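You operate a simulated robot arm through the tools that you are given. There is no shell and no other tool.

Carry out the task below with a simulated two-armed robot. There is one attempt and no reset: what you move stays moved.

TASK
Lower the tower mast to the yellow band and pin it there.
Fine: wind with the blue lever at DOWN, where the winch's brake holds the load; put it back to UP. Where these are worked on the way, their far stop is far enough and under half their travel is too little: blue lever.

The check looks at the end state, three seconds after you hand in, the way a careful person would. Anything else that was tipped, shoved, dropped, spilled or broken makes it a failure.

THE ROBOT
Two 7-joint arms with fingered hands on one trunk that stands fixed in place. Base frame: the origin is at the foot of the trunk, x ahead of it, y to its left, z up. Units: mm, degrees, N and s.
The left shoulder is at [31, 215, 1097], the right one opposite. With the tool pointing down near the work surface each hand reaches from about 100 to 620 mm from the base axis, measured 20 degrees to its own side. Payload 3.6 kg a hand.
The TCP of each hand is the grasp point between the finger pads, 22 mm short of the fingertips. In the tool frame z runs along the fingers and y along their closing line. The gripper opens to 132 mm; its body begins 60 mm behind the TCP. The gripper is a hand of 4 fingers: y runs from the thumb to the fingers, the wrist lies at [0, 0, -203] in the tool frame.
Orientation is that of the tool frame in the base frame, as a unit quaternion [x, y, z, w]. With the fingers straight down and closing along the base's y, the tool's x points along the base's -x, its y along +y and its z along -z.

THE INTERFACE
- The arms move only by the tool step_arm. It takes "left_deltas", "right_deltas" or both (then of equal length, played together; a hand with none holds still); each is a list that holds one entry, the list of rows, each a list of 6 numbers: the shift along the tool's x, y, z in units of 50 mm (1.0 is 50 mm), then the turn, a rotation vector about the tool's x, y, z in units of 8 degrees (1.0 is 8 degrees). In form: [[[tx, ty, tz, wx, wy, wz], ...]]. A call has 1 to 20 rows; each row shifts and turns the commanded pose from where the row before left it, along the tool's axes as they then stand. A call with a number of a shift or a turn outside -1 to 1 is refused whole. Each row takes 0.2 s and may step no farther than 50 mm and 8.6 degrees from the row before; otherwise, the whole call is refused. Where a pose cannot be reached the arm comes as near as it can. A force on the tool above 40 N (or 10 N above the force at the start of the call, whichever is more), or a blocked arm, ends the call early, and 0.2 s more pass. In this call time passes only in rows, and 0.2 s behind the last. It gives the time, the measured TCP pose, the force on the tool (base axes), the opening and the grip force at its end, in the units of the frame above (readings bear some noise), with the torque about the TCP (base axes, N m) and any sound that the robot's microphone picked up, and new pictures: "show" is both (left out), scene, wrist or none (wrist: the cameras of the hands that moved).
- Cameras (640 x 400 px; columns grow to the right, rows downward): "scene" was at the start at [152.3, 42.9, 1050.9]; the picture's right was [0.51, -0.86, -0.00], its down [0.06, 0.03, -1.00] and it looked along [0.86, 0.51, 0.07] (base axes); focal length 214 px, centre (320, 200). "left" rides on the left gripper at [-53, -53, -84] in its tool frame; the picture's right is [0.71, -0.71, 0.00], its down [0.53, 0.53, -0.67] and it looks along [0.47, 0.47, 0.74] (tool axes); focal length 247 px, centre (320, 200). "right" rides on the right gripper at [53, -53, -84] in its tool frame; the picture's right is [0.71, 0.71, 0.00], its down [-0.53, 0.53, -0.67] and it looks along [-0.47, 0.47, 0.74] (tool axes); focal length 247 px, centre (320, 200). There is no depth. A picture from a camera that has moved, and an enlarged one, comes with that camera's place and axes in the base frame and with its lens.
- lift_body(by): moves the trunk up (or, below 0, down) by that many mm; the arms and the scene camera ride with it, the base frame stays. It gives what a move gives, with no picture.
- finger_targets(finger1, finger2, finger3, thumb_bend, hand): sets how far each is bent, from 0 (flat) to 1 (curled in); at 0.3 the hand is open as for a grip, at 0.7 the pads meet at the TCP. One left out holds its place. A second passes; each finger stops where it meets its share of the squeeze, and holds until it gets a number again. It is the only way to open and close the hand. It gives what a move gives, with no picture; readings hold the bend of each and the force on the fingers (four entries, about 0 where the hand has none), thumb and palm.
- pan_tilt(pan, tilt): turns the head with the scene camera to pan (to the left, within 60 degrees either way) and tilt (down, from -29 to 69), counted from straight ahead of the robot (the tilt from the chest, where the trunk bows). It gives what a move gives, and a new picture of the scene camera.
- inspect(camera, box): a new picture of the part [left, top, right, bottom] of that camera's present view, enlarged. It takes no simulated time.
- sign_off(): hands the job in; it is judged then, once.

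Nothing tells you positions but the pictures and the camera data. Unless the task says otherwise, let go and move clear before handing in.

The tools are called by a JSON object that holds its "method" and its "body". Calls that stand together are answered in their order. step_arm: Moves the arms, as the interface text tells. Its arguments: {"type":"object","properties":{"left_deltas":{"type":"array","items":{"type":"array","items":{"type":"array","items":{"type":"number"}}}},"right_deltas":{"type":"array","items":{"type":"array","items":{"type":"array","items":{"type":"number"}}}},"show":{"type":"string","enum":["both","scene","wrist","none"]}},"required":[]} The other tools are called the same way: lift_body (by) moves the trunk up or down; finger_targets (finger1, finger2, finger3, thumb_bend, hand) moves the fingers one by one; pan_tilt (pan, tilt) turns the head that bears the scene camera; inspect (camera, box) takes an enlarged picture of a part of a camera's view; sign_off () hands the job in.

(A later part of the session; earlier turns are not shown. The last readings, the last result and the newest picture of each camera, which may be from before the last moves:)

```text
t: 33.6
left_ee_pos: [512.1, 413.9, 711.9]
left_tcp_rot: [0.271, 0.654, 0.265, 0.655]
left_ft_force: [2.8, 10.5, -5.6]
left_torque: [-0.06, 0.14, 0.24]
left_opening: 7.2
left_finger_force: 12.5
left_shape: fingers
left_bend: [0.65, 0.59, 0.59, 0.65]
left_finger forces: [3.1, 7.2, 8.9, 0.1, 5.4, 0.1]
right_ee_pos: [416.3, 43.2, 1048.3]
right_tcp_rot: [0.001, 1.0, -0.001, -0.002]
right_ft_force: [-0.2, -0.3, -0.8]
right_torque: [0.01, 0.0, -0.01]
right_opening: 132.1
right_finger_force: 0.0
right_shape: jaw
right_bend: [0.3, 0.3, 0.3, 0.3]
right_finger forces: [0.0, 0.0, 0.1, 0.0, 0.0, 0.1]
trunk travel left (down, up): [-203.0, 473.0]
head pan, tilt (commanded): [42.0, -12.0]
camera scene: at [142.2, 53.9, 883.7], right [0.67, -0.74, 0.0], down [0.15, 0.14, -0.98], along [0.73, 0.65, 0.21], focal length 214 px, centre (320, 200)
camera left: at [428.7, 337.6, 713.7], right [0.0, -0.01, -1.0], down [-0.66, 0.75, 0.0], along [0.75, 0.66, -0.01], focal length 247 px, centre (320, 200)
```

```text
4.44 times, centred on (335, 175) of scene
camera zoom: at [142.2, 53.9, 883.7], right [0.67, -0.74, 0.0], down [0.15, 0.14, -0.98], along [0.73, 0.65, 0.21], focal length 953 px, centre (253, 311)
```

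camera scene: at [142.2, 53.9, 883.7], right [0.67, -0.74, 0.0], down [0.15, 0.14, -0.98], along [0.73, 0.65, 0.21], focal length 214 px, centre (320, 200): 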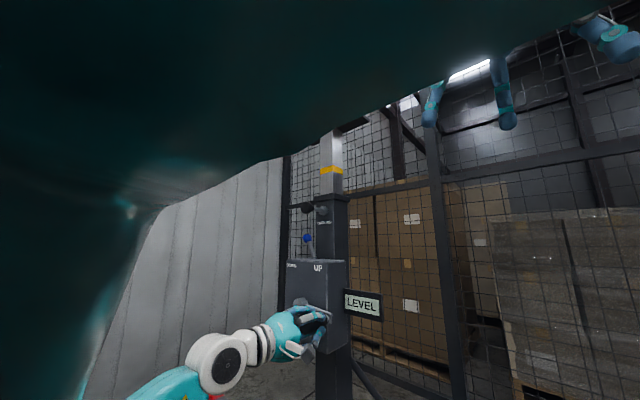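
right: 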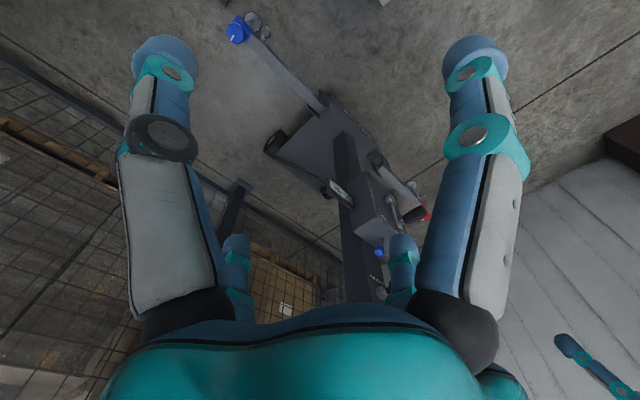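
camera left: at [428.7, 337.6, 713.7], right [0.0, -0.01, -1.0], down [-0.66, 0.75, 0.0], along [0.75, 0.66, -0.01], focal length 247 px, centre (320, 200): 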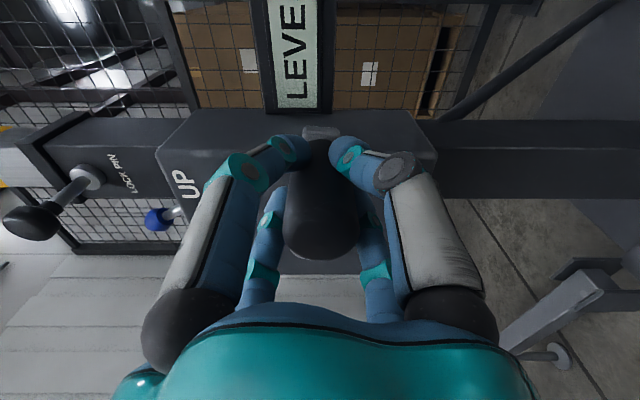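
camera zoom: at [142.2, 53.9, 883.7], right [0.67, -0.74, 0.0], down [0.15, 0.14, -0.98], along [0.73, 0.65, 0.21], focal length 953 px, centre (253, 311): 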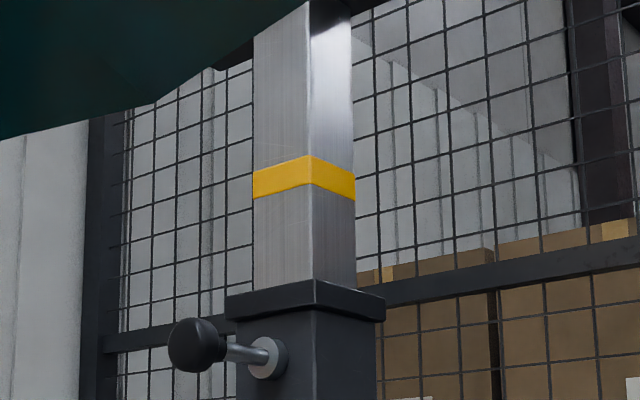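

Yellow is about 77 mm above its target, with a little under 100° of crank left. I'll turn another 80°, then fine-tune.

{"method": "step_arm", "body": {"left_deltas": [[[-0.241, 0.252, 0, 0, 0, 0], [-0.194, 0.29, 0, 0, 0, 0], [-0.141, 0.319, 0, 0, 0, 0], [-0.083, 0.339, 0, 0, 0, 0], [-0.023, 0.348, 0, 0, 0, 0], [0.038, 0.347, 0, 0, 0, 0], [0.097, 0.335, 0, 0, 0, 0], [0.154, 0.313, 0, 0, 0, 0]]], "show": "both"}}

{"method": "inspect", "body": {"camera": "scene", "box": [300, 130, 370, 220]}}

```text
t: 35.4
left_ee_pos: [513.7, 489.8, 817.0]
left_tcp_rot: [0.272, 0.653, 0.265, 0.655]
left_ft_force: [-3.4, -3.6, -4.2]
left_torque: [0.01, 0.14, -0.04]
left_opening: 8.8
left_finger_force: 14.8
left_shape: fingers
left_bend: [0.64, 0.6, 0.6, 0.65]
left_finger forces: [5.3, 7.6, 8.5, 0.0, 8.7, 0.0]
right_ee_pos: [416.1, 42.0, 1048.7]
right_tcp_rot: [0.001, 1.0, 0.0, 0.0]
right_ft_force: [0.3, 0.4, 0.1]
right_torque: [0.02, -0.01, -0.02]
right_opening: 131.8
right_finger_force: 0.1
right_shape: jaw
right_bend: [0.3, 0.3, 0.3, 0.3]
right_finger forces: [0.0, 0.1, 0.1, 0.1, 0.0, 0.1]
trunk travel left (down, up): [-203.0, 473.0]
head pan, tilt (commanded): [42.0, -12.0]
camera scene: at [141.8, 52.9, 883.9], right [0.67, -0.74, 0.0], down [0.15, 0.14, -0.98], along [0.73, 0.65, 0.21], focal length 214 px, centre (320, 200)
camera left: at [429.2, 413.9, 818.1], right [0.0, -0.01, -1.0], down [-0.66, 0.75, 0.0], along [0.75, 0.66, 0.0], focal length 247 px, centre (320, 200)
```

scene: 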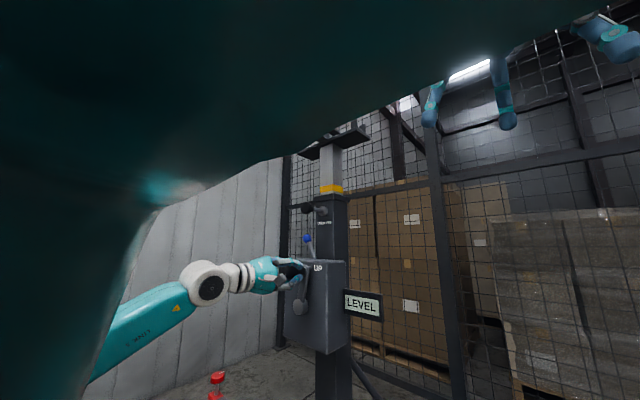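
left: 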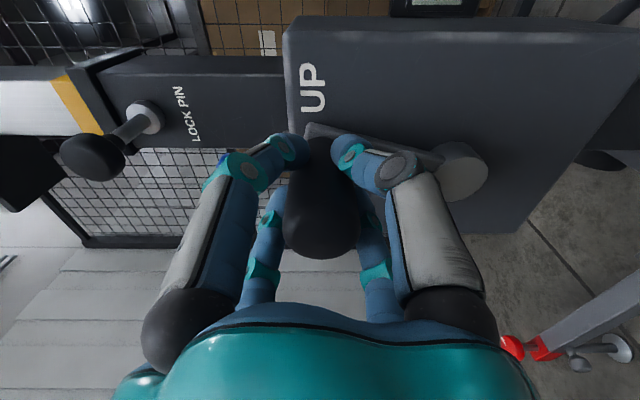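

```text
4.44 times, centred on (335, 175) of scene
camera zoom: at [141.8, 52.9, 883.9], right [0.67, -0.74, 0.0], down [0.15, 0.14, -0.98], along [0.73, 0.65, 0.21], focal length 953 px, centre (253, 311)
```

zoom: 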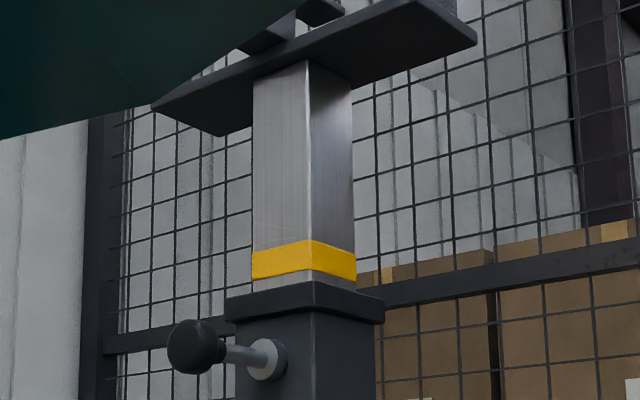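

Yellow is about 13 mm (roughly 16°) above where the white band first sat. I'll turn another 15° in fine steps.

{"method": "step_arm", "body": {"left_deltas": [[[0.103, 0.14, 0, 0, 0, 0], [0.103, 0.141, 0, 0, 0, 0], [0.121, 0.126, 0, 0, 0, 0]]], "show": "none"}}

{"method": "inspect", "body": {"camera": "scene", "box": [300, 130, 370, 220]}}

```text
t: 36.2
left_ee_pos: [514.6, 516.7, 821.0]
left_tcp_rot: [0.272, 0.652, 0.266, 0.656]
left_ft_force: [-6.3, -5.3, -4.5]
left_torque: [-0.02, 0.08, -0.1]
left_opening: 9.0
left_finger_force: 16.1
left_shape: fingers
left_bend: [0.64, 0.6, 0.6, 0.65]
left_finger forces: [5.8, 8.1, 8.4, 0.1, 8.9, 0.1]
right_ee_pos: [415.0, 42.4, 1050.2]
right_tcp_rot: [0.0, 1.0, 0.0, 0.0]
right_ft_force: [-0.7, 0.2, -0.3]
right_torque: [0.0, 0.0, -0.01]
right_opening: 132.0
right_finger_force: 0.0
right_shape: jaw
right_bend: [0.3, 0.3, 0.3, 0.3]
right_finger forces: [0.0, 0.0, 0.0, 0.1, 0.1, 0.0]
trunk travel left (down, up): [-203.0, 473.0]
head pan, tilt (commanded): [42.0, -12.0]
```

```text
4.44 times, centred on (335, 175) of scene
camera zoom: at [141.4, 52.8, 884.0], right [0.67, -0.74, 0.0], down [0.15, 0.14, -0.98], along [0.73, 0.65, 0.21], focal length 953 px, centre (253, 311)
```

zoom: 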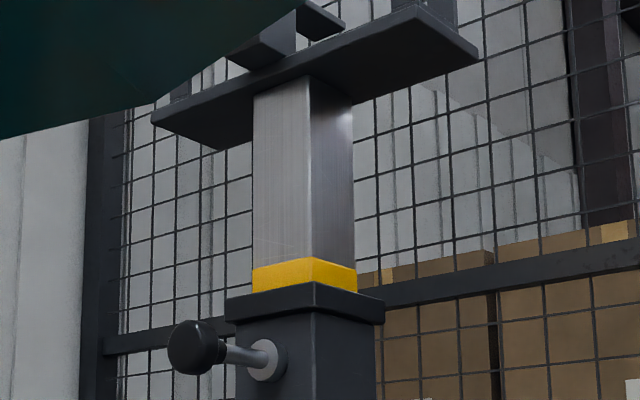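

The yellow band now sits as the white one did at the start (within about 1 px). I'll check it more closely before letting go.

{"method": "inspect", "body": {"camera": "scene", "box": [312, 178, 352, 203]}}

{"method": "inspect", "body": {"camera": "left", "box": [0, 0, 300, 200]}}

```text
16.00 times, centred on (332, 190) of scene
camera zoom: at [141.4, 52.8, 884.0], right [0.67, -0.74, 0.0], down [0.15, 0.14, -0.98], along [0.73, 0.65, 0.21], focal length 3432 px, centre (128, 352)
```

zoom: 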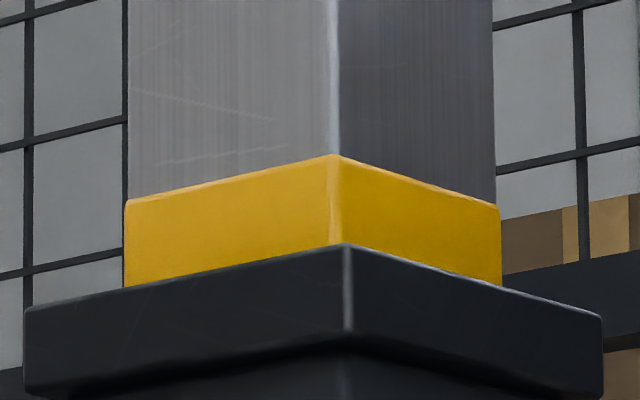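

```text
2.00 times, centred on (150, 100) of left
camera zoom: at [429.5, 440.4, 821.0], right [0.0, -0.01, -1.0], down [-0.66, 0.75, -0.01], along [0.75, 0.66, 0.0], focal length 494 px, centre (660, 400)
```

zoom: 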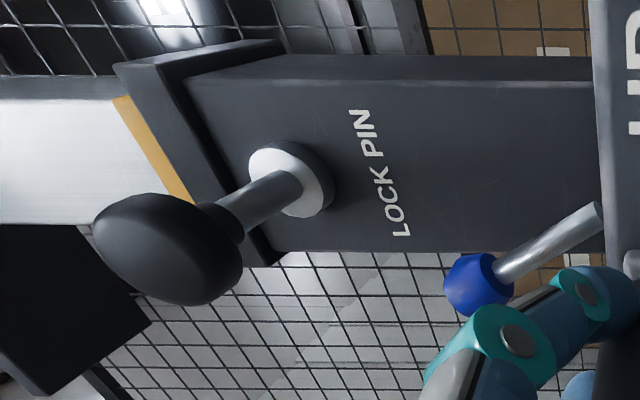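

The yellow band sits at the cap just as white did. I'll open the hand, back straight off the crank handle, and confirm the brake holds.

{"method": "finger_targets", "body": {"hand": "left", "finger1": 0.4, "finger2": 0.4, "finger3": 0.4, "thumb_bend": 0.4}}

{"method": "step_arm", "body": {"left_deltas": [[[0, 0, -0.43, 0, 0, 0], [0, 0, -0.43, 0, 0, 0], [0, 0, -0.43, 0, 0, 0], [0, 0, -0.43, 0, 0, 0]]], "show": "both"}}

{"method": "inspect", "body": {"camera": "scene", "box": [300, 130, 370, 220]}}

{"method": "inspect", "body": {"camera": "scene", "box": [312, 178, 352, 203]}}

```text
t: 37.2
left_ee_pos: [514.4, 515.1, 819.5]
left_tcp_rot: [0.272, 0.653, 0.266, 0.655]
left_ft_force: [-0.3, 0.0, 0.1]
left_torque: [0.02, -0.01, 0.0]
left_opening: 64.2
left_finger_force: 0.1
left_shape: fingers
left_bend: [0.4, 0.4, 0.4, 0.4]
left_finger forces: [0.0, 0.1, 0.0, 0.0, 0.1, 0.0]
right_ee_pos: [416.4, 42.6, 1049.6]
right_tcp_rot: [-0.001, 1.0, 0.0, 0.0]
right_ft_force: [0.5, -0.5, 0.1]
right_torque: [0.03, -0.02, 0.0]
right_opening: 131.6
right_finger_force: 0.1
right_shape: jaw
right_bend: [0.3, 0.3, 0.3, 0.3]
right_finger forces: [0.0, 0.1, 0.1, 0.1, 0.0, 0.0]
trunk travel left (down, up): [-203.0, 473.0]
head pan, tilt (commanded): [42.0, -12.0]
```

```text
t: 38.2
left_ee_pos: [427.6, 516.6, 820.3]
left_tcp_rot: [0.272, 0.653, 0.266, 0.655]
left_ft_force: [0.6, -0.7, 0.8]
left_torque: [0.01, 0.0, -0.02]
left_opening: 64.3
left_finger_force: 0.0
left_shape: fingers
left_bend: [0.4, 0.4, 0.4, 0.4]
left_finger forces: [0.1, 0.0, 0.1, 0.0, 0.0, 0.0]
right_ee_pos: [415.5, 41.1, 1048.3]
right_tcp_rot: [0.0, 1.0, 0.0, 0.001]
right_ft_force: [-0.7, 0.1, -0.1]
right_torque: [0.03, -0.01, 0.03]
right_opening: 132.1
right_finger_force: 0.0
right_shape: jaw
right_bend: [0.3, 0.3, 0.3, 0.3]
right_finger forces: [0.0, 0.0, 0.1, 0.0, 0.0, 0.0]
trunk travel left (down, up): [-203.0, 473.0]
head pan, tilt (commanded): [42.0, -12.0]
camera scene: at [141.5, 53.0, 884.0], right [0.67, -0.74, 0.0], down [0.15, 0.14, -0.98], along [0.73, 0.65, 0.21], focal length 214 px, centre (320, 200)
camera left: at [343.8, 440.7, 820.6], right [0.0, -0.01, -1.0], down [-0.66, 0.75, 0.0], along [0.75, 0.66, 0.0], focal length 247 px, centre (320, 200)
```

scene: 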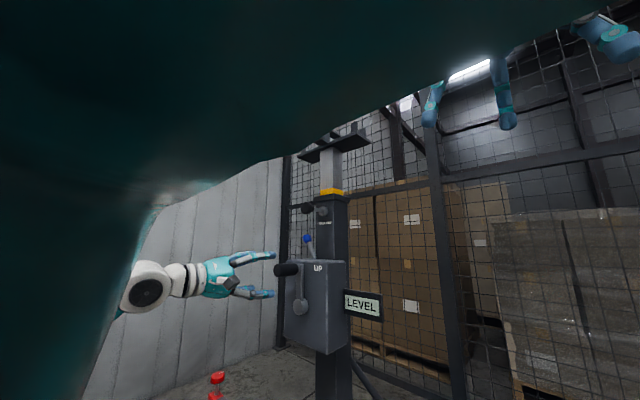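
left: 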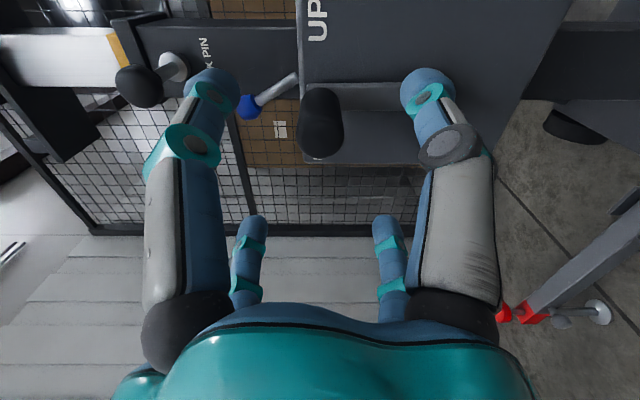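

```text
4.44 times, centred on (335, 175) of scene
camera zoom: at [141.5, 53.0, 884.0], right [0.67, -0.74, 0.0], down [0.15, 0.14, -0.98], along [0.73, 0.65, 0.21], focal length 953 px, centre (253, 311)
```

zoom: 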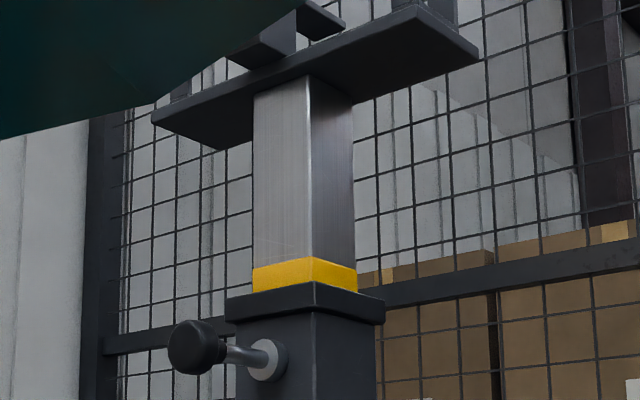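

```text
16.00 times, centred on (332, 190) of scene
camera zoom: at [141.5, 53.0, 884.0], right [0.67, -0.74, 0.0], down [0.15, 0.14, -0.98], along [0.73, 0.65, 0.21], focal length 3432 px, centre (128, 352)
```

zoom: 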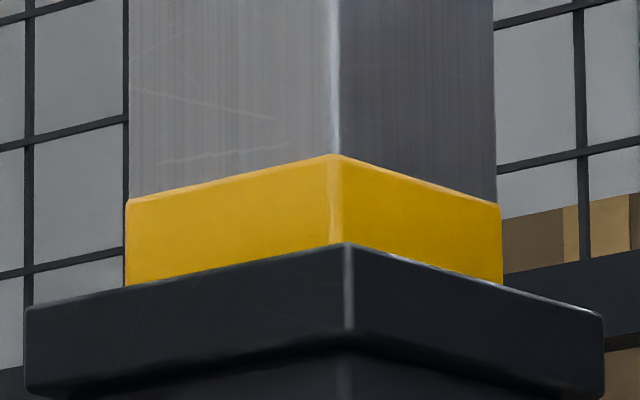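

The brake holds and the mast hasn't moved. I'll raise the trunk back up so the hand returns to pin height, with the head tilted to see the pin.

{"method": "lift_body", "body": {"by": 172}}

{"method": "pan_tilt", "body": {"pan": 42, "tilt": 10}}

{"method": "inspect", "body": {"camera": "left", "box": [200, 20, 440, 180]}}

{"method": "inspect", "body": {"camera": "scene", "box": [260, 110, 390, 230]}}

```text
t: 40.2
left_ee_pos: [427.8, 517.3, 992.0]
left_tcp_rot: [0.272, 0.653, 0.266, 0.655]
left_ft_force: [-0.2, -0.1, 0.1]
left_torque: [0.01, 0.0, -0.01]
left_opening: 64.3
left_finger_force: 0.1
left_shape: fingers
left_bend: [0.4, 0.4, 0.4, 0.4]
left_finger forces: [0.1, 0.0, 0.0, 0.0, 0.1, 0.0]
right_ee_pos: [415.5, 42.2, 1222.2]
right_tcp_rot: [-0.001, 1.0, -0.001, 0.0]
right_ft_force: [-1.2, -0.5, 0.8]
right_torque: [0.0, 0.03, -0.01]
right_opening: 132.0
right_finger_force: 0.1
right_shape: jaw
right_bend: [0.3, 0.3, 0.3, 0.3]
right_finger forces: [0.1, 0.0, 0.0, 0.0, 0.1, 0.0]
trunk travel left (down, up): [-375.0, 301.0]
head pan, tilt (commanded): [42.0, -12.0]
```

```text
t: 41.0
left_ee_pos: [426.4, 517.0, 992.7]
left_tcp_rot: [0.273, 0.653, 0.265, 0.655]
left_ft_force: [-0.6, -0.2, 0.9]
left_torque: [0.0, 0.01, 0.04]
left_opening: 64.3
left_finger_force: 0.0
left_shape: fingers
left_bend: [0.4, 0.4, 0.4, 0.4]
left_finger forces: [0.1, 0.1, 0.1, 0.0, 0.0, 0.0]
right_ee_pos: [415.7, 42.3, 1221.7]
right_tcp_rot: [0.0, 1.0, -0.001, 0.0]
right_ft_force: [0.5, -0.4, -0.3]
right_torque: [-0.02, 0.0, -0.01]
right_opening: 131.9
right_finger_force: 0.1
right_shape: jaw
right_bend: [0.3, 0.3, 0.3, 0.3]
right_finger forces: [0.1, 0.1, 0.0, 0.1, 0.1, 0.0]
trunk travel left (down, up): [-375.0, 301.0]
head pan, tilt (commanded): [42.0, 10.0]
camera scene: at [145.6, 59.8, 1029.2], right [0.67, -0.74, 0.0], down [-0.13, -0.12, -0.98], along [0.73, 0.66, -0.17], focal length 214 px, centre (320, 200)
```

scene: 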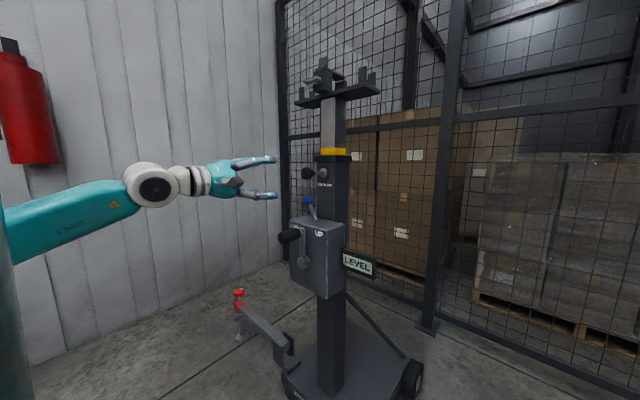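

```text
2.50 times, centred on (320, 100) of left
camera zoom: at [343.6, 441.5, 992.2], right [0.0, -0.01, -1.0], down [-0.66, 0.75, 0.0], along [0.75, 0.66, 0.0], focal length 617 px, centre (320, 450)
```

zoom: 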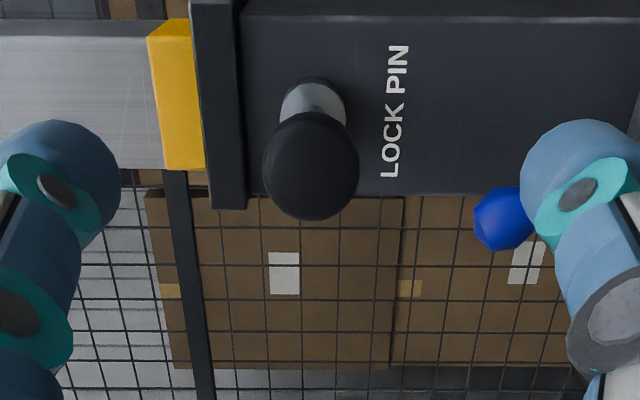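

```text
3.33 times, centred on (325, 170) of scene
camera zoom: at [145.6, 59.8, 1029.2], right [0.67, -0.74, 0.0], down [-0.13, -0.12, -0.98], along [0.73, 0.66, -0.17], focal length 715 px, centre (303, 300)
```

zoom: 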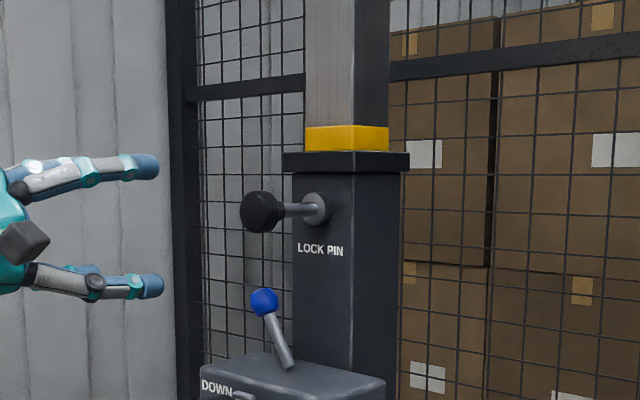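

The pin knob is out at about [600,518,995] and the hand is aligned with it. I'll move forward over the knob and grip it.

{"method": "step_arm", "body": {"left_deltas": [[[-0.003, 0.012, 0.684, 0, 0, 0], [-0.003, 0.012, 0.684, 0, 0, 0], [-0.003, 0.012, 0.684, 0, 0, 0], [-0.003, 0.012, 0.684, 0, 0, 0], [-0.003, 0.012, 0.684, 0, 0, 0]]], "show": "wrist"}}

{"method": "finger_targets", "body": {"hand": "left", "finger1": 0.75, "finger2": 0.75, "finger3": 0.75, "thumb_bend": 0.75}}

{"method": "inspect", "body": {"camera": "left", "box": [160, 40, 480, 290]}}

```text
t: 42.2
left_ee_pos: [599.2, 519.0, 992.2]
left_tcp_rot: [0.27, 0.653, 0.267, 0.655]
left_ft_force: [-0.3, -0.2, -1.2]
left_torque: [0.01, 0.0, -0.03]
left_opening: 64.4
left_finger_force: 0.1
left_shape: fingers
left_bend: [0.4, 0.4, 0.4, 0.4]
left_finger forces: [0.0, 0.0, 0.0, 0.0, 0.0, 0.1]
right_ee_pos: [416.1, 43.2, 1221.3]
right_tcp_rot: [0.0, 1.0, 0.0, 0.0]
right_ft_force: [0.3, 0.4, -0.6]
right_torque: [-0.02, 0.0, 0.01]
right_opening: 132.0
right_finger_force: 0.0
right_shape: jaw
right_bend: [0.3, 0.3, 0.3, 0.3]
right_finger forces: [0.1, 0.0, 0.1, 0.1, 0.0, 0.0]
trunk travel left (down, up): [-375.0, 301.0]
head pan, tilt (commanded): [42.0, 10.0]
camera left: at [515.9, 442.7, 992.4], right [0.0, -0.01, -1.0], down [-0.66, 0.75, 0.0], along [0.75, 0.66, 0.0], focal length 247 px, centre (320, 200)
```

left: 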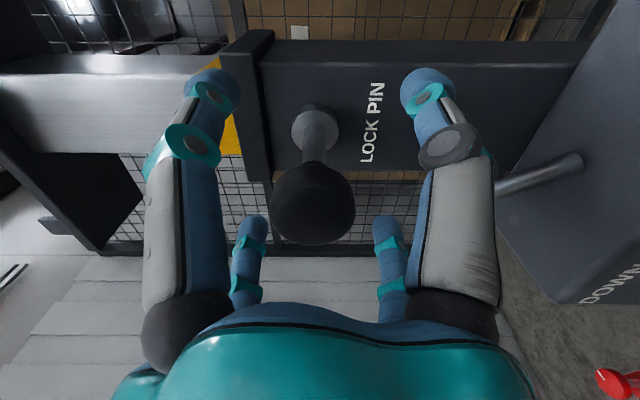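

```text
t: 43.2
left_ee_pos: [600.4, 517.4, 992.6]
left_tcp_rot: [0.272, 0.653, 0.266, 0.655]
left_ft_force: [9.4, -0.2, -0.3]
left_torque: [0.02, -0.09, 0.14]
left_opening: 5.5
left_finger_force: 19.2
left_shape: fingers
left_bend: [0.63, 0.61, 0.64, 0.65]
left_finger forces: [8.3, 10.9, 7.4, 0.0, 11.7, 0.0]
right_ee_pos: [416.7, 41.3, 1221.7]
right_tcp_rot: [0.001, 1.0, 0.0, -0.001]
right_ft_force: [-0.1, -0.7, -0.2]
right_torque: [-0.02, 0.0, -0.01]
right_opening: 131.8
right_finger_force: 0.0
right_shape: jaw
right_bend: [0.3, 0.3, 0.3, 0.3]
right_finger forces: [0.0, 0.0, 0.1, 0.1, 0.1, 0.0]
trunk travel left (down, up): [-375.0, 301.0]
head pan, tilt (commanded): [42.0, 10.0]
```

```text
1.60 times, centred on (320, 165) of left
camera zoom: at [516.2, 442.4, 992.6], right [0.0, -0.01, -1.0], down [-0.66, 0.75, 0.0], along [0.75, 0.66, 0.0], focal length 395 px, centre (320, 256)
```

zoom: 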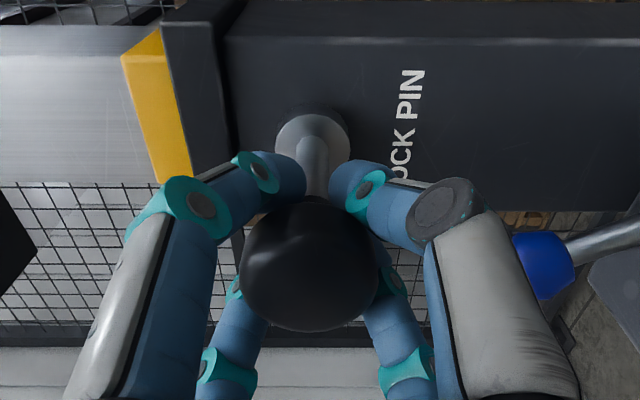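

The knob is gripped. I'll push it in (+x) in small steps and watch the force for the hole.

{"method": "step_arm", "body": {"left_deltas": [[[0, 0, 0.12, 0, 0, 0], [0, 0, 0.12, 0, 0, 0], [0, 0, 0.12, 0, 0, 0]]], "show": "wrist"}}

{"method": "inspect", "body": {"camera": "scene", "box": [260, 110, 390, 230]}}

```text
t: 44.0
left_ee_pos: [615.9, 517.9, 991.9]
left_tcp_rot: [0.272, 0.654, 0.265, 0.655]
left_ft_force: [-0.2, 0.1, -3.2]
left_torque: [-0.01, -0.07, 0.11]
left_opening: 4.6
left_finger_force: 19.1
left_shape: fingers
left_bend: [0.63, 0.61, 0.64, 0.65]
left_finger forces: [7.4, 11.7, 7.6, 0.0, 11.2, 0.1]
right_ee_pos: [416.8, 42.5, 1220.5]
right_tcp_rot: [0.001, 1.0, 0.0, 0.0]
right_ft_force: [0.2, -0.1, 0.3]
right_torque: [0.0, 0.0, -0.01]
right_opening: 131.7
right_finger_force: 0.0
right_shape: jaw
right_bend: [0.3, 0.3, 0.3, 0.3]
right_finger forces: [0.0, 0.1, 0.0, 0.1, 0.1, 0.1]
trunk travel left (down, up): [-375.0, 301.0]
head pan, tilt (commanded): [42.0, 10.0]
camera left: at [533.0, 442.0, 992.9], right [0.0, -0.01, -1.0], down [-0.66, 0.75, 0.0], along [0.75, 0.66, -0.01], focal length 247 px, centre (320, 200)
```

left: 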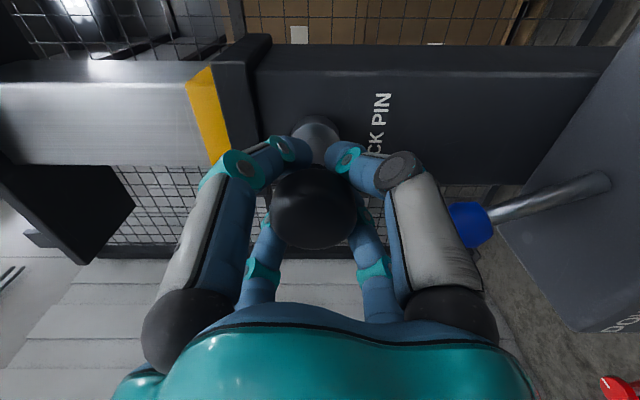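

```text
3.33 times, centred on (325, 170) of scene
camera zoom: at [146.0, 60.0, 1029.0], right [0.67, -0.74, 0.0], down [-0.13, -0.12, -0.98], along [0.73, 0.66, -0.17], focal length 715 px, centre (303, 300)
```

zoom: 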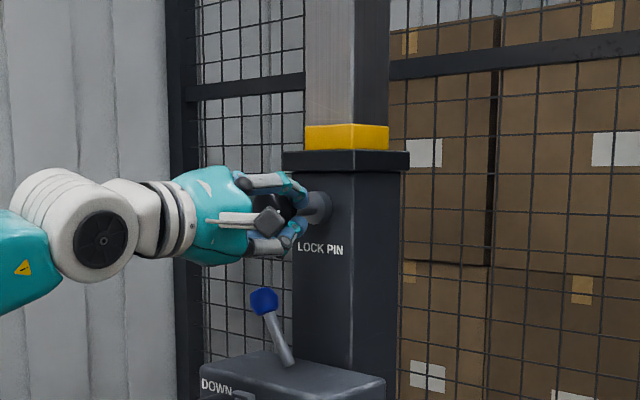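

The pin goes in freely so far. I'll keep pushing to its original depth.

{"method": "step_arm", "body": {"left_deltas": [[[0, 0, 0.1, 0, 0, 0], [0, 0, 0.1, 0, 0, 0], [0, 0, 0.1, 0, 0, 0]]], "show": "wrist"}}

{"method": "inspect", "body": {"camera": "left", "box": [160, 40, 480, 290]}}

```text
t: 44.8
left_ee_pos: [632.7, 517.0, 992.5]
left_tcp_rot: [0.272, 0.654, 0.264, 0.655]
left_ft_force: [0.8, 1.5, -6.5]
left_torque: [0.03, 0.01, 0.15]
left_opening: 4.3
left_finger_force: 19.9
left_shape: fingers
left_bend: [0.63, 0.61, 0.64, 0.65]
left_finger forces: [7.4, 11.6, 8.1, 0.0, 12.1, 0.0]
right_ee_pos: [416.3, 43.3, 1220.6]
right_tcp_rot: [0.0, 1.0, 0.0, 0.0]
right_ft_force: [0.0, 0.1, 0.2]
right_torque: [-0.01, 0.04, 0.0]
right_opening: 132.0
right_finger_force: 0.0
right_shape: jaw
right_bend: [0.3, 0.3, 0.3, 0.3]
right_finger forces: [0.1, 0.1, 0.1, 0.1, 0.1, 0.1]
trunk travel left (down, up): [-375.0, 301.0]
head pan, tilt (commanded): [42.0, 10.0]
camera left: at [548.6, 441.9, 993.2], right [0.0, -0.01, -1.0], down [-0.66, 0.75, 0.0], along [0.75, 0.66, -0.01], focal length 247 px, centre (320, 200)
```

left: 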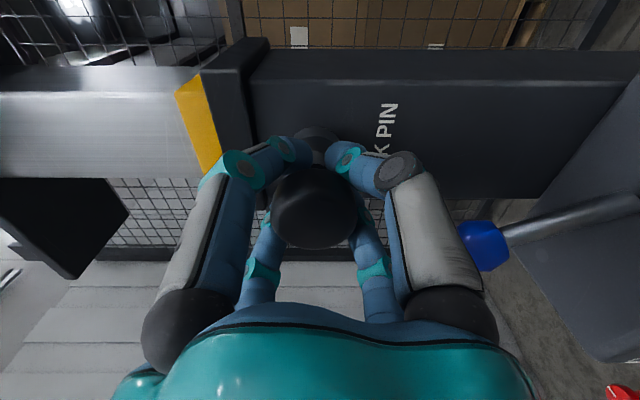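

```text
1.60 times, centred on (320, 165) of left
camera zoom: at [548.6, 441.9, 993.2], right [0.0, -0.01, -1.0], down [-0.66, 0.75, 0.0], along [0.75, 0.66, -0.01], focal length 395 px, centre (320, 256)
```

zoom: 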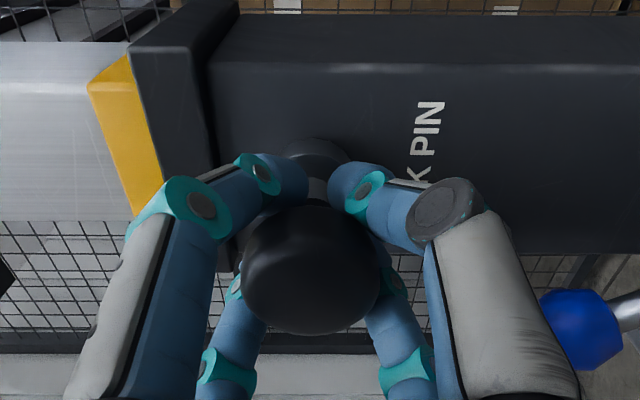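

The depth now matches the original. I'll press a little more to confirm it is against its inner stop.

{"method": "step_arm", "body": {"left_deltas": [[[0, 0, 0.06, 0, 0, 0], [0, 0, 0.06, 0, 0, 0], [0, 0, 0.06, 0, 0, 0]]], "show": "wrist"}}

```text
t: 45.6
left_ee_pos: [638.9, 518.0, 992.5]
left_tcp_rot: [0.27, 0.654, 0.267, 0.655]
left_ft_force: [-19.3, -0.8, -11.3]
left_torque: [0.0, 0.0, 0.22]
left_opening: 3.0
left_finger_force: 22.1
left_shape: fingers
left_bend: [0.63, 0.6, 0.63, 0.65]
left_finger forces: [8.4, 13.3, 10.8, 0.1, 11.3, 0.0]
right_ee_pos: [413.7, 44.1, 1221.2]
right_tcp_rot: [0.0, 1.0, 0.0, 0.001]
right_ft_force: [-0.6, -0.2, 0.2]
right_torque: [0.0, -0.01, 0.01]
right_opening: 131.9
right_finger_force: 0.1
right_shape: jaw
right_bend: [0.3, 0.3, 0.3, 0.3]
right_finger forces: [0.0, 0.1, 0.0, 0.1, 0.1, 0.1]
trunk travel left (down, up): [-375.0, 301.0]
head pan, tilt (commanded): [42.0, 10.0]
camera left: at [555.4, 441.6, 993.6], right [0.0, -0.01, -1.0], down [-0.66, 0.75, 0.0], along [0.75, 0.66, -0.01], focal length 247 px, centre (320, 200)
```

left: 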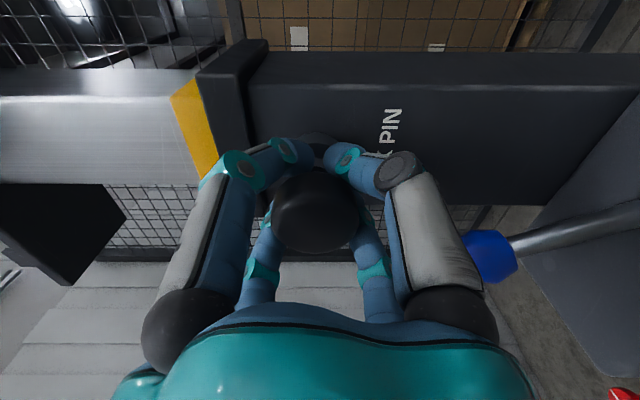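

There is firm resistance at about the original depth, so the pin is home. I'll ease off, open, retract, and check the knob position.

{"method": "step_arm", "body": {"left_deltas": [[[0, 0, -0.04, 0, 0, 0]]], "show": "none"}}

{"method": "finger_targets", "body": {"hand": "left", "finger1": 0.4, "finger2": 0.4, "finger3": 0.4, "thumb_bend": 0.4}}

{"method": "step_arm", "body": {"left_deltas": [[[0, 0, -0.4, 0, 0, 0], [0, 0, -0.5, 0, 0, 0], [0, 0, -0.5, 0, 0, 0], [0, 0, -0.4, 0, 0, 0]]], "show": "both"}}

{"method": "inspect", "body": {"camera": "scene", "box": [260, 110, 390, 230]}}

{"method": "inspect", "body": {"camera": "left", "box": [180, 20, 460, 200]}}

```text
t: 46.0
left_ee_pos: [638.2, 517.3, 992.9]
left_tcp_rot: [0.271, 0.653, 0.266, 0.655]
left_ft_force: [-10.4, 1.4, -12.8]
left_torque: [0.02, 0.02, 0.24]
left_opening: 3.1
left_finger_force: 22.4
left_shape: fingers
left_bend: [0.63, 0.6, 0.63, 0.65]
left_finger forces: [8.2, 12.8, 10.7, 0.0, 12.2, 0.0]
right_ee_pos: [415.6, 44.1, 1222.0]
right_tcp_rot: [0.0, 1.0, -0.001, 0.001]
right_ft_force: [-0.4, -0.2, -0.6]
right_torque: [0.0, -0.01, 0.0]
right_opening: 131.8
right_finger_force: 0.1
right_shape: jaw
right_bend: [0.3, 0.3, 0.3, 0.3]
right_finger forces: [0.1, 0.1, 0.0, 0.0, 0.0, 0.0]
trunk travel left (down, up): [-375.0, 301.0]
head pan, tilt (commanded): [42.0, 10.0]
```

```text
t: 47.0
left_ee_pos: [639.0, 515.4, 995.0]
left_tcp_rot: [0.272, 0.652, 0.266, 0.656]
left_ft_force: [0.5, -0.2, 0.0]
left_torque: [-0.01, 0.01, -0.01]
left_opening: 64.2
left_finger_force: 0.0
left_shape: fingers
left_bend: [0.4, 0.4, 0.4, 0.4]
left_finger forces: [0.0, 0.0, 0.0, 0.0, 0.1, 0.1]
right_ee_pos: [416.1, 40.9, 1220.5]
right_tcp_rot: [0.001, 1.0, 0.0, 0.0]
right_ft_force: [0.6, -0.4, -0.1]
right_torque: [-0.01, -0.01, -0.05]
right_opening: 132.3
right_finger_force: 0.0
right_shape: jaw
right_bend: [0.3, 0.3, 0.3, 0.3]
right_finger forces: [0.0, 0.1, 0.0, 0.0, 0.0, 0.0]
trunk travel left (down, up): [-375.0, 301.0]
head pan, tilt (commanded): [42.0, 10.0]
```

```text
t: 48.0
left_ee_pos: [548.2, 517.4, 994.4]
left_tcp_rot: [0.271, 0.653, 0.265, 0.655]
left_ft_force: [0.6, 0.1, -0.6]
left_torque: [0.01, 0.03, -0.02]
left_opening: 64.2
left_finger_force: 0.2
left_shape: fingers
left_bend: [0.4, 0.4, 0.4, 0.4]
left_finger forces: [0.0, 0.0, 0.0, 0.1, 0.0, 0.1]
right_ee_pos: [414.1, 43.5, 1221.7]
right_tcp_rot: [0.001, 1.0, 0.0, 0.0]
right_ft_force: [-1.3, -0.3, -0.7]
right_torque: [0.01, 0.02, -0.04]
right_opening: 131.9
right_finger_force: 0.0
right_shape: jaw
right_bend: [0.3, 0.3, 0.3, 0.3]
right_finger forces: [0.1, 0.1, 0.1, 0.1, 0.0, 0.1]
trunk travel left (down, up): [-375.0, 301.0]
head pan, tilt (commanded): [42.0, 10.0]
camera scene: at [145.5, 59.8, 1029.1], right [0.67, -0.74, 0.0], down [-0.13, -0.12, -0.98], along [0.73, 0.66, -0.17], focal length 214 px, centre (320, 200)
camera left: at [463.7, 441.9, 994.5], right [0.0, -0.01, -1.0], down [-0.66, 0.75, 0.0], along [0.75, 0.66, 0.0], focal length 247 px, centre (320, 200)
```

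scene: 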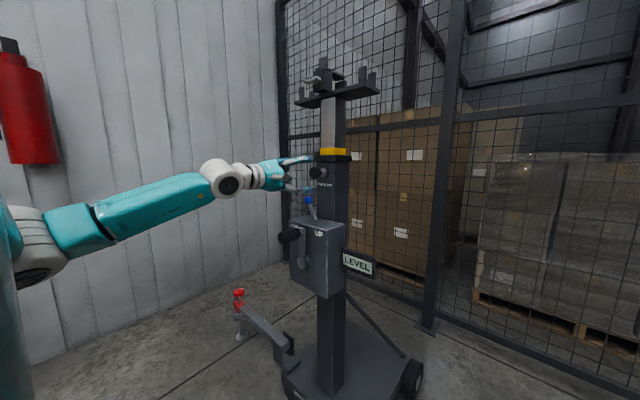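
left: 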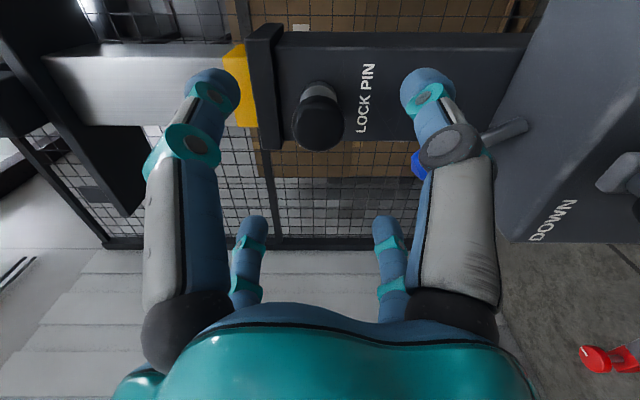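

```text
3.33 times, centred on (325, 170) of scene
camera zoom: at [145.5, 59.8, 1029.1], right [0.67, -0.74, 0.0], down [-0.13, -0.12, -0.98], along [0.73, 0.66, -0.17], focal length 715 px, centre (303, 300)
```

zoom: 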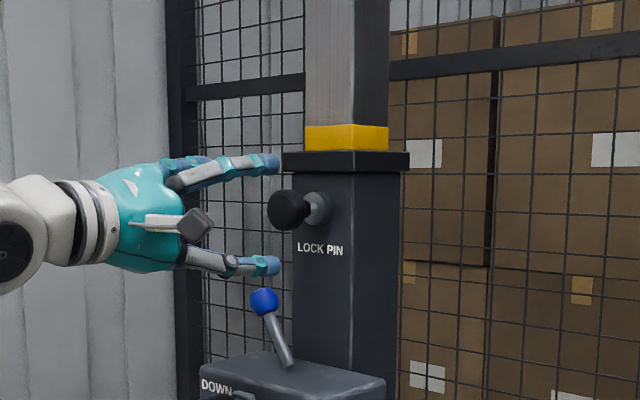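

```text
2.22 times, centred on (320, 110) of left
camera zoom: at [463.7, 441.9, 994.5], right [0.0, -0.01, -1.0], down [-0.66, 0.75, 0.0], along [0.75, 0.66, 0.0], focal length 549 px, centre (320, 400)
```

zoom: 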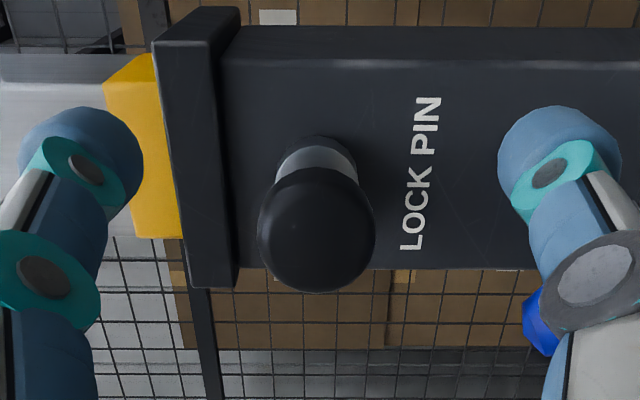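

The knob is back at x≈634, its original depth, so the pin is through the mast with yellow at the cap. Next I return the blue lever to UP, moving the hand to the lever's left side to push it toward -y.

{"method": "step_arm", "body": {"left_deltas": [[[0, 0, -0.7, 0, 0, 0], [0, 0, -0.7, 0, 0, 0], [0.549, 0.1785, 0, 0, 0, 0], [0.549, 0.1785, 0, 0, 0, 0], [0.549, 0.1785, 0, 0, 0, 0], [0.549, 0.1785, 0, 0, 0, 0], [0, 0, 0, 0.62, 0.617, 0], [0, 0, 0, 0.62, 0.617, 0]]], "show": "none"}}

{"method": "finger_targets", "body": {"hand": "left", "finger1": 0.7, "finger2": 0.7, "finger3": 0.7, "thumb_bend": 0.7}}

{"method": "inspect", "body": {"camera": "left", "box": [0, 0, 640, 400]}}

{"method": "inspect", "body": {"camera": "scene", "box": [230, 110, 390, 270]}}

```text
t: 49.8
left_ee_pos: [479.7, 621.5, 941.8]
left_tcp_rot: [0.305, 0.728, 0.23, 0.57]
left_ft_force: [0.0, 0.5, -0.2]
left_torque: [-0.02, 0.03, 0.0]
left_opening: 64.2
left_finger_force: 0.1
left_shape: fingers
left_bend: [0.4, 0.4, 0.4, 0.4]
left_finger forces: [0.0, 0.0, 0.0, 0.1, 0.0, 0.0]
right_ee_pos: [415.3, 41.9, 1221.4]
right_tcp_rot: [0.0, 1.0, 0.001, 0.0]
right_ft_force: [0.4, -1.0, 0.2]
right_torque: [0.0, 0.01, 0.0]
right_opening: 132.0
right_finger_force: 0.0
right_shape: jaw
right_bend: [0.3, 0.3, 0.3, 0.3]
right_finger forces: [0.0, 0.1, 0.1, 0.1, 0.0, 0.0]
trunk travel left (down, up): [-375.0, 301.0]
head pan, tilt (commanded): [42.0, 10.0]
```

```text
t: 50.8
left_ee_pos: [479.0, 621.6, 941.1]
left_tcp_rot: [0.303, 0.727, 0.23, 0.571]
left_ft_force: [0.5, -0.3, 0.3]
left_torque: [-0.04, -0.03, -0.04]
left_opening: 0.1
left_finger_force: 0.0
left_shape: fingers
left_bend: [0.69, 0.69, 0.69, 0.69]
left_finger forces: [0.1, 0.0, 0.1, 0.1, 0.0, 0.0]
right_ee_pos: [415.0, 40.7, 1220.9]
right_tcp_rot: [0.0, 1.0, 0.0, 0.0]
right_ft_force: [0.5, 0.7, -0.8]
right_torque: [0.02, -0.01, -0.02]
right_opening: 132.1
right_finger_force: 0.0
right_shape: jaw
right_bend: [0.3, 0.3, 0.3, 0.3]
right_finger forces: [0.1, 0.0, 0.0, 0.0, 0.0, 0.0]
trunk travel left (down, up): [-375.0, 301.0]
head pan, tilt (commanded): [42.0, 10.0]
```

```text
1.00 times, centred on (320, 200) of left (not enlarged: the box is as wide or as high as the picture)
camera zoom: at [397.8, 546.9, 962.6], right [-0.24, 0.0, -0.97], down [-0.64, 0.75, 0.16], along [0.73, 0.66, -0.18], focal length 247 px, centre (320, 200)
```

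zoom: 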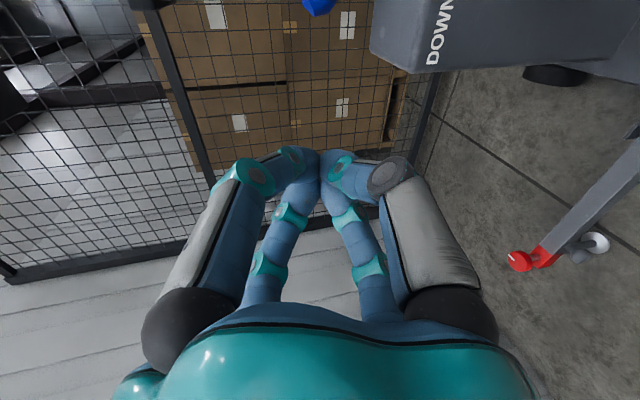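

```text
2.50 times, centred on (310, 190) of scene
camera zoom: at [145.6, 59.8, 1029.1], right [0.67, -0.74, 0.0], down [-0.13, -0.12, -0.98], along [0.73, 0.66, -0.17], focal length 536 px, centre (345, 225)
```

zoom: 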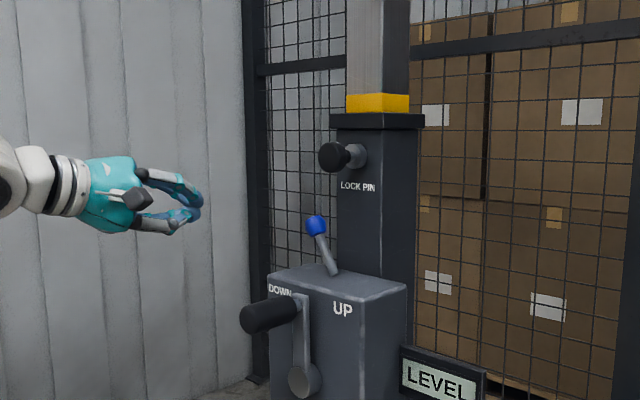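

The ball is at [637,559,903]. I'll move the closed fingers forward to its left side, with clearance.

{"method": "step_arm", "body": {"left_deltas": [[[0, 0, 0.614, 0, 0, 0], [0, 0, 0.614, 0, 0, 0], [0, 0, 0.614, 0, 0, 0], [0, 0, 0.614, 0, 0, 0], [0, 0, 0.614, 0, 0, 0]]], "show": "both"}}

{"method": "inspect", "body": {"camera": "scene", "box": [250, 130, 380, 250]}}

```text
t: 52.0
left_ee_pos: [630.3, 619.7, 904.6]
left_tcp_rot: [0.303, 0.728, 0.23, 0.571]
left_ft_force: [-0.2, 0.0, -0.6]
left_torque: [-0.04, 0.02, 0.01]
left_opening: 0.2
left_finger_force: 0.1
left_shape: fingers
left_bend: [0.69, 0.69, 0.69, 0.69]
left_finger forces: [0.1, 0.0, 0.1, 0.0, 0.0, 0.0]
right_ee_pos: [417.0, 43.4, 1221.4]
right_tcp_rot: [0.001, 1.0, 0.001, -0.001]
right_ft_force: [-0.1, 0.1, 0.3]
right_torque: [0.0, 0.04, -0.04]
right_opening: 131.9
right_finger_force: 0.0
right_shape: jaw
right_bend: [0.3, 0.3, 0.3, 0.3]
right_finger forces: [0.1, 0.0, 0.1, 0.0, 0.0, 0.1]
trunk travel left (down, up): [-375.0, 301.0]
head pan, tilt (commanded): [42.0, 10.0]
camera scene: at [146.6, 59.7, 1028.9], right [0.67, -0.74, 0.0], down [-0.13, -0.12, -0.98], along [0.73, 0.66, -0.17], focal length 214 px, centre (320, 200)
camera left: at [548.5, 545.1, 924.0], right [-0.24, 0.0, -0.97], down [-0.64, 0.75, 0.16], along [0.73, 0.66, -0.18], focal length 247 px, centre (320, 200)
```

scene: 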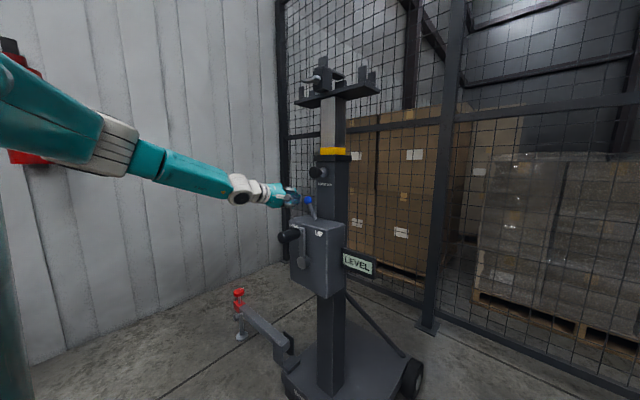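
left: 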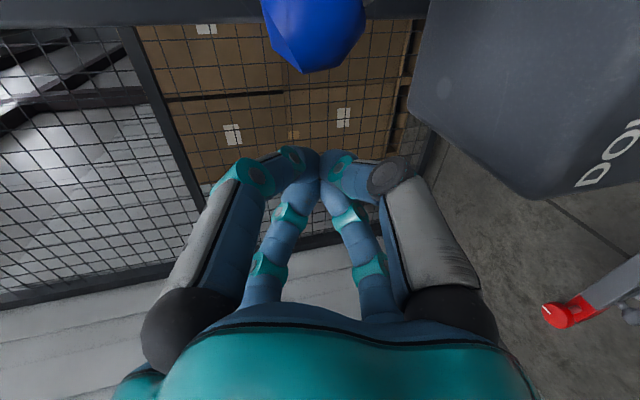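

```text
3.33 times, centred on (315, 190) of scene
camera zoom: at [146.6, 59.7, 1028.9], right [0.67, -0.74, 0.0], down [-0.13, -0.12, -0.98], along [0.73, 0.66, -0.17], focal length 715 px, centre (337, 233)
```

zoom: 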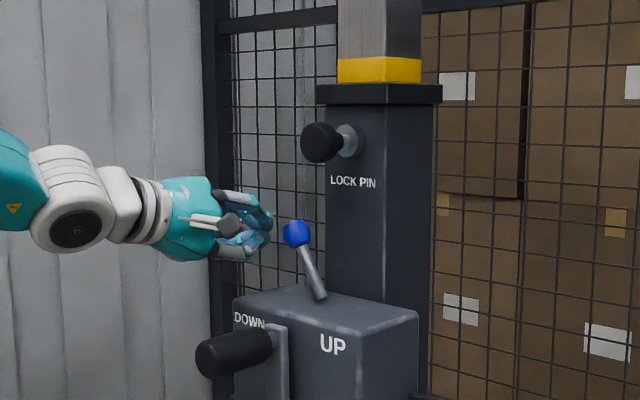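

Positioned left of the ball. I'll now push toward -y (UP) in small steps.

{"method": "step_arm", "body": {"left_deltas": [[[-0.142, -0.141, 0, 0, 0, 0], [-0.142, -0.141, 0, 0, 0, 0], [-0.142, -0.141, 0, 0, 0, 0], [-0.142, -0.141, 0, 0, 0, 0], [-0.142, -0.141, 0, 0, 0, 0], [-0.142, -0.141, 0, 0, 0, 0]]], "show": "both"}}

{"method": "inspect", "body": {"camera": "scene", "box": [250, 130, 380, 250]}}

```text
t: 53.4
left_ee_pos: [626.9, 559.7, 911.1]
left_tcp_rot: [0.302, 0.725, 0.233, 0.574]
left_ft_force: [-3.8, 3.6, 15.8]
left_torque: [-0.4, -0.17, -0.02]
left_opening: 1.8
left_finger_force: 6.6
left_shape: fingers
left_bend: [0.65, 0.69, 0.69, 0.7]
left_finger forces: [15.0, 0.0, 0.0, 0.0, 0.0, 0.1]
right_ee_pos: [413.9, 41.7, 1221.8]
right_tcp_rot: [0.0, 1.0, 0.0, 0.001]
right_ft_force: [-0.4, 0.5, 0.6]
right_torque: [-0.03, -0.01, 0.01]
right_opening: 131.6
right_finger_force: 0.0
right_shape: jaw
right_bend: [0.3, 0.3, 0.3, 0.3]
right_finger forces: [0.0, 0.0, 0.0, 0.1, 0.0, 0.0]
trunk travel left (down, up): [-375.0, 301.0]
head pan, tilt (commanded): [42.0, 10.0]
camera scene: at [144.0, 59.1, 1029.6], right [0.67, -0.74, 0.0], down [-0.13, -0.12, -0.98], along [0.73, 0.66, -0.17], focal length 214 px, centre (320, 200)
camera left: at [545.5, 484.2, 930.1], right [-0.23, 0.0, -0.97], down [-0.64, 0.75, 0.15], along [0.73, 0.66, -0.18], focal length 247 px, centre (320, 200)
```

scene: 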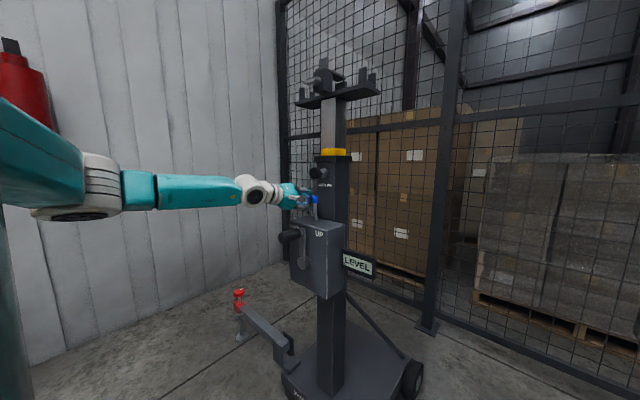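
left: 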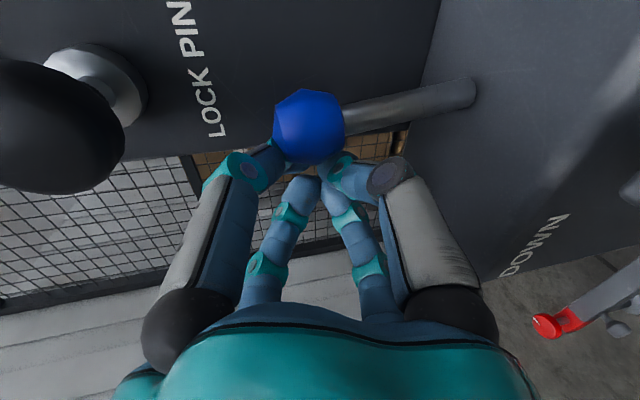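

```text
3.33 times, centred on (315, 190) of scene
camera zoom: at [144.0, 59.1, 1029.6], right [0.67, -0.74, 0.0], down [-0.13, -0.12, -0.98], along [0.73, 0.66, -0.17], focal length 715 px, centre (337, 233)
```

zoom: 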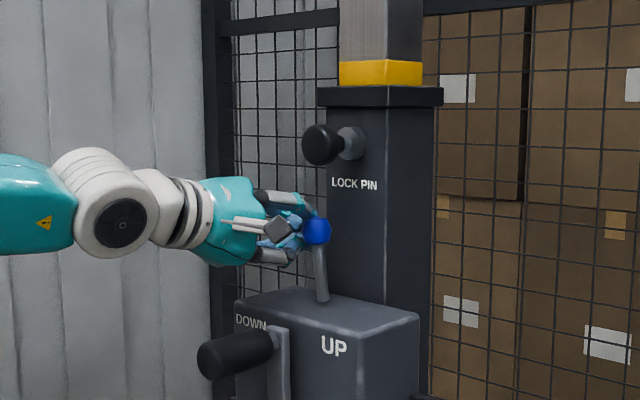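

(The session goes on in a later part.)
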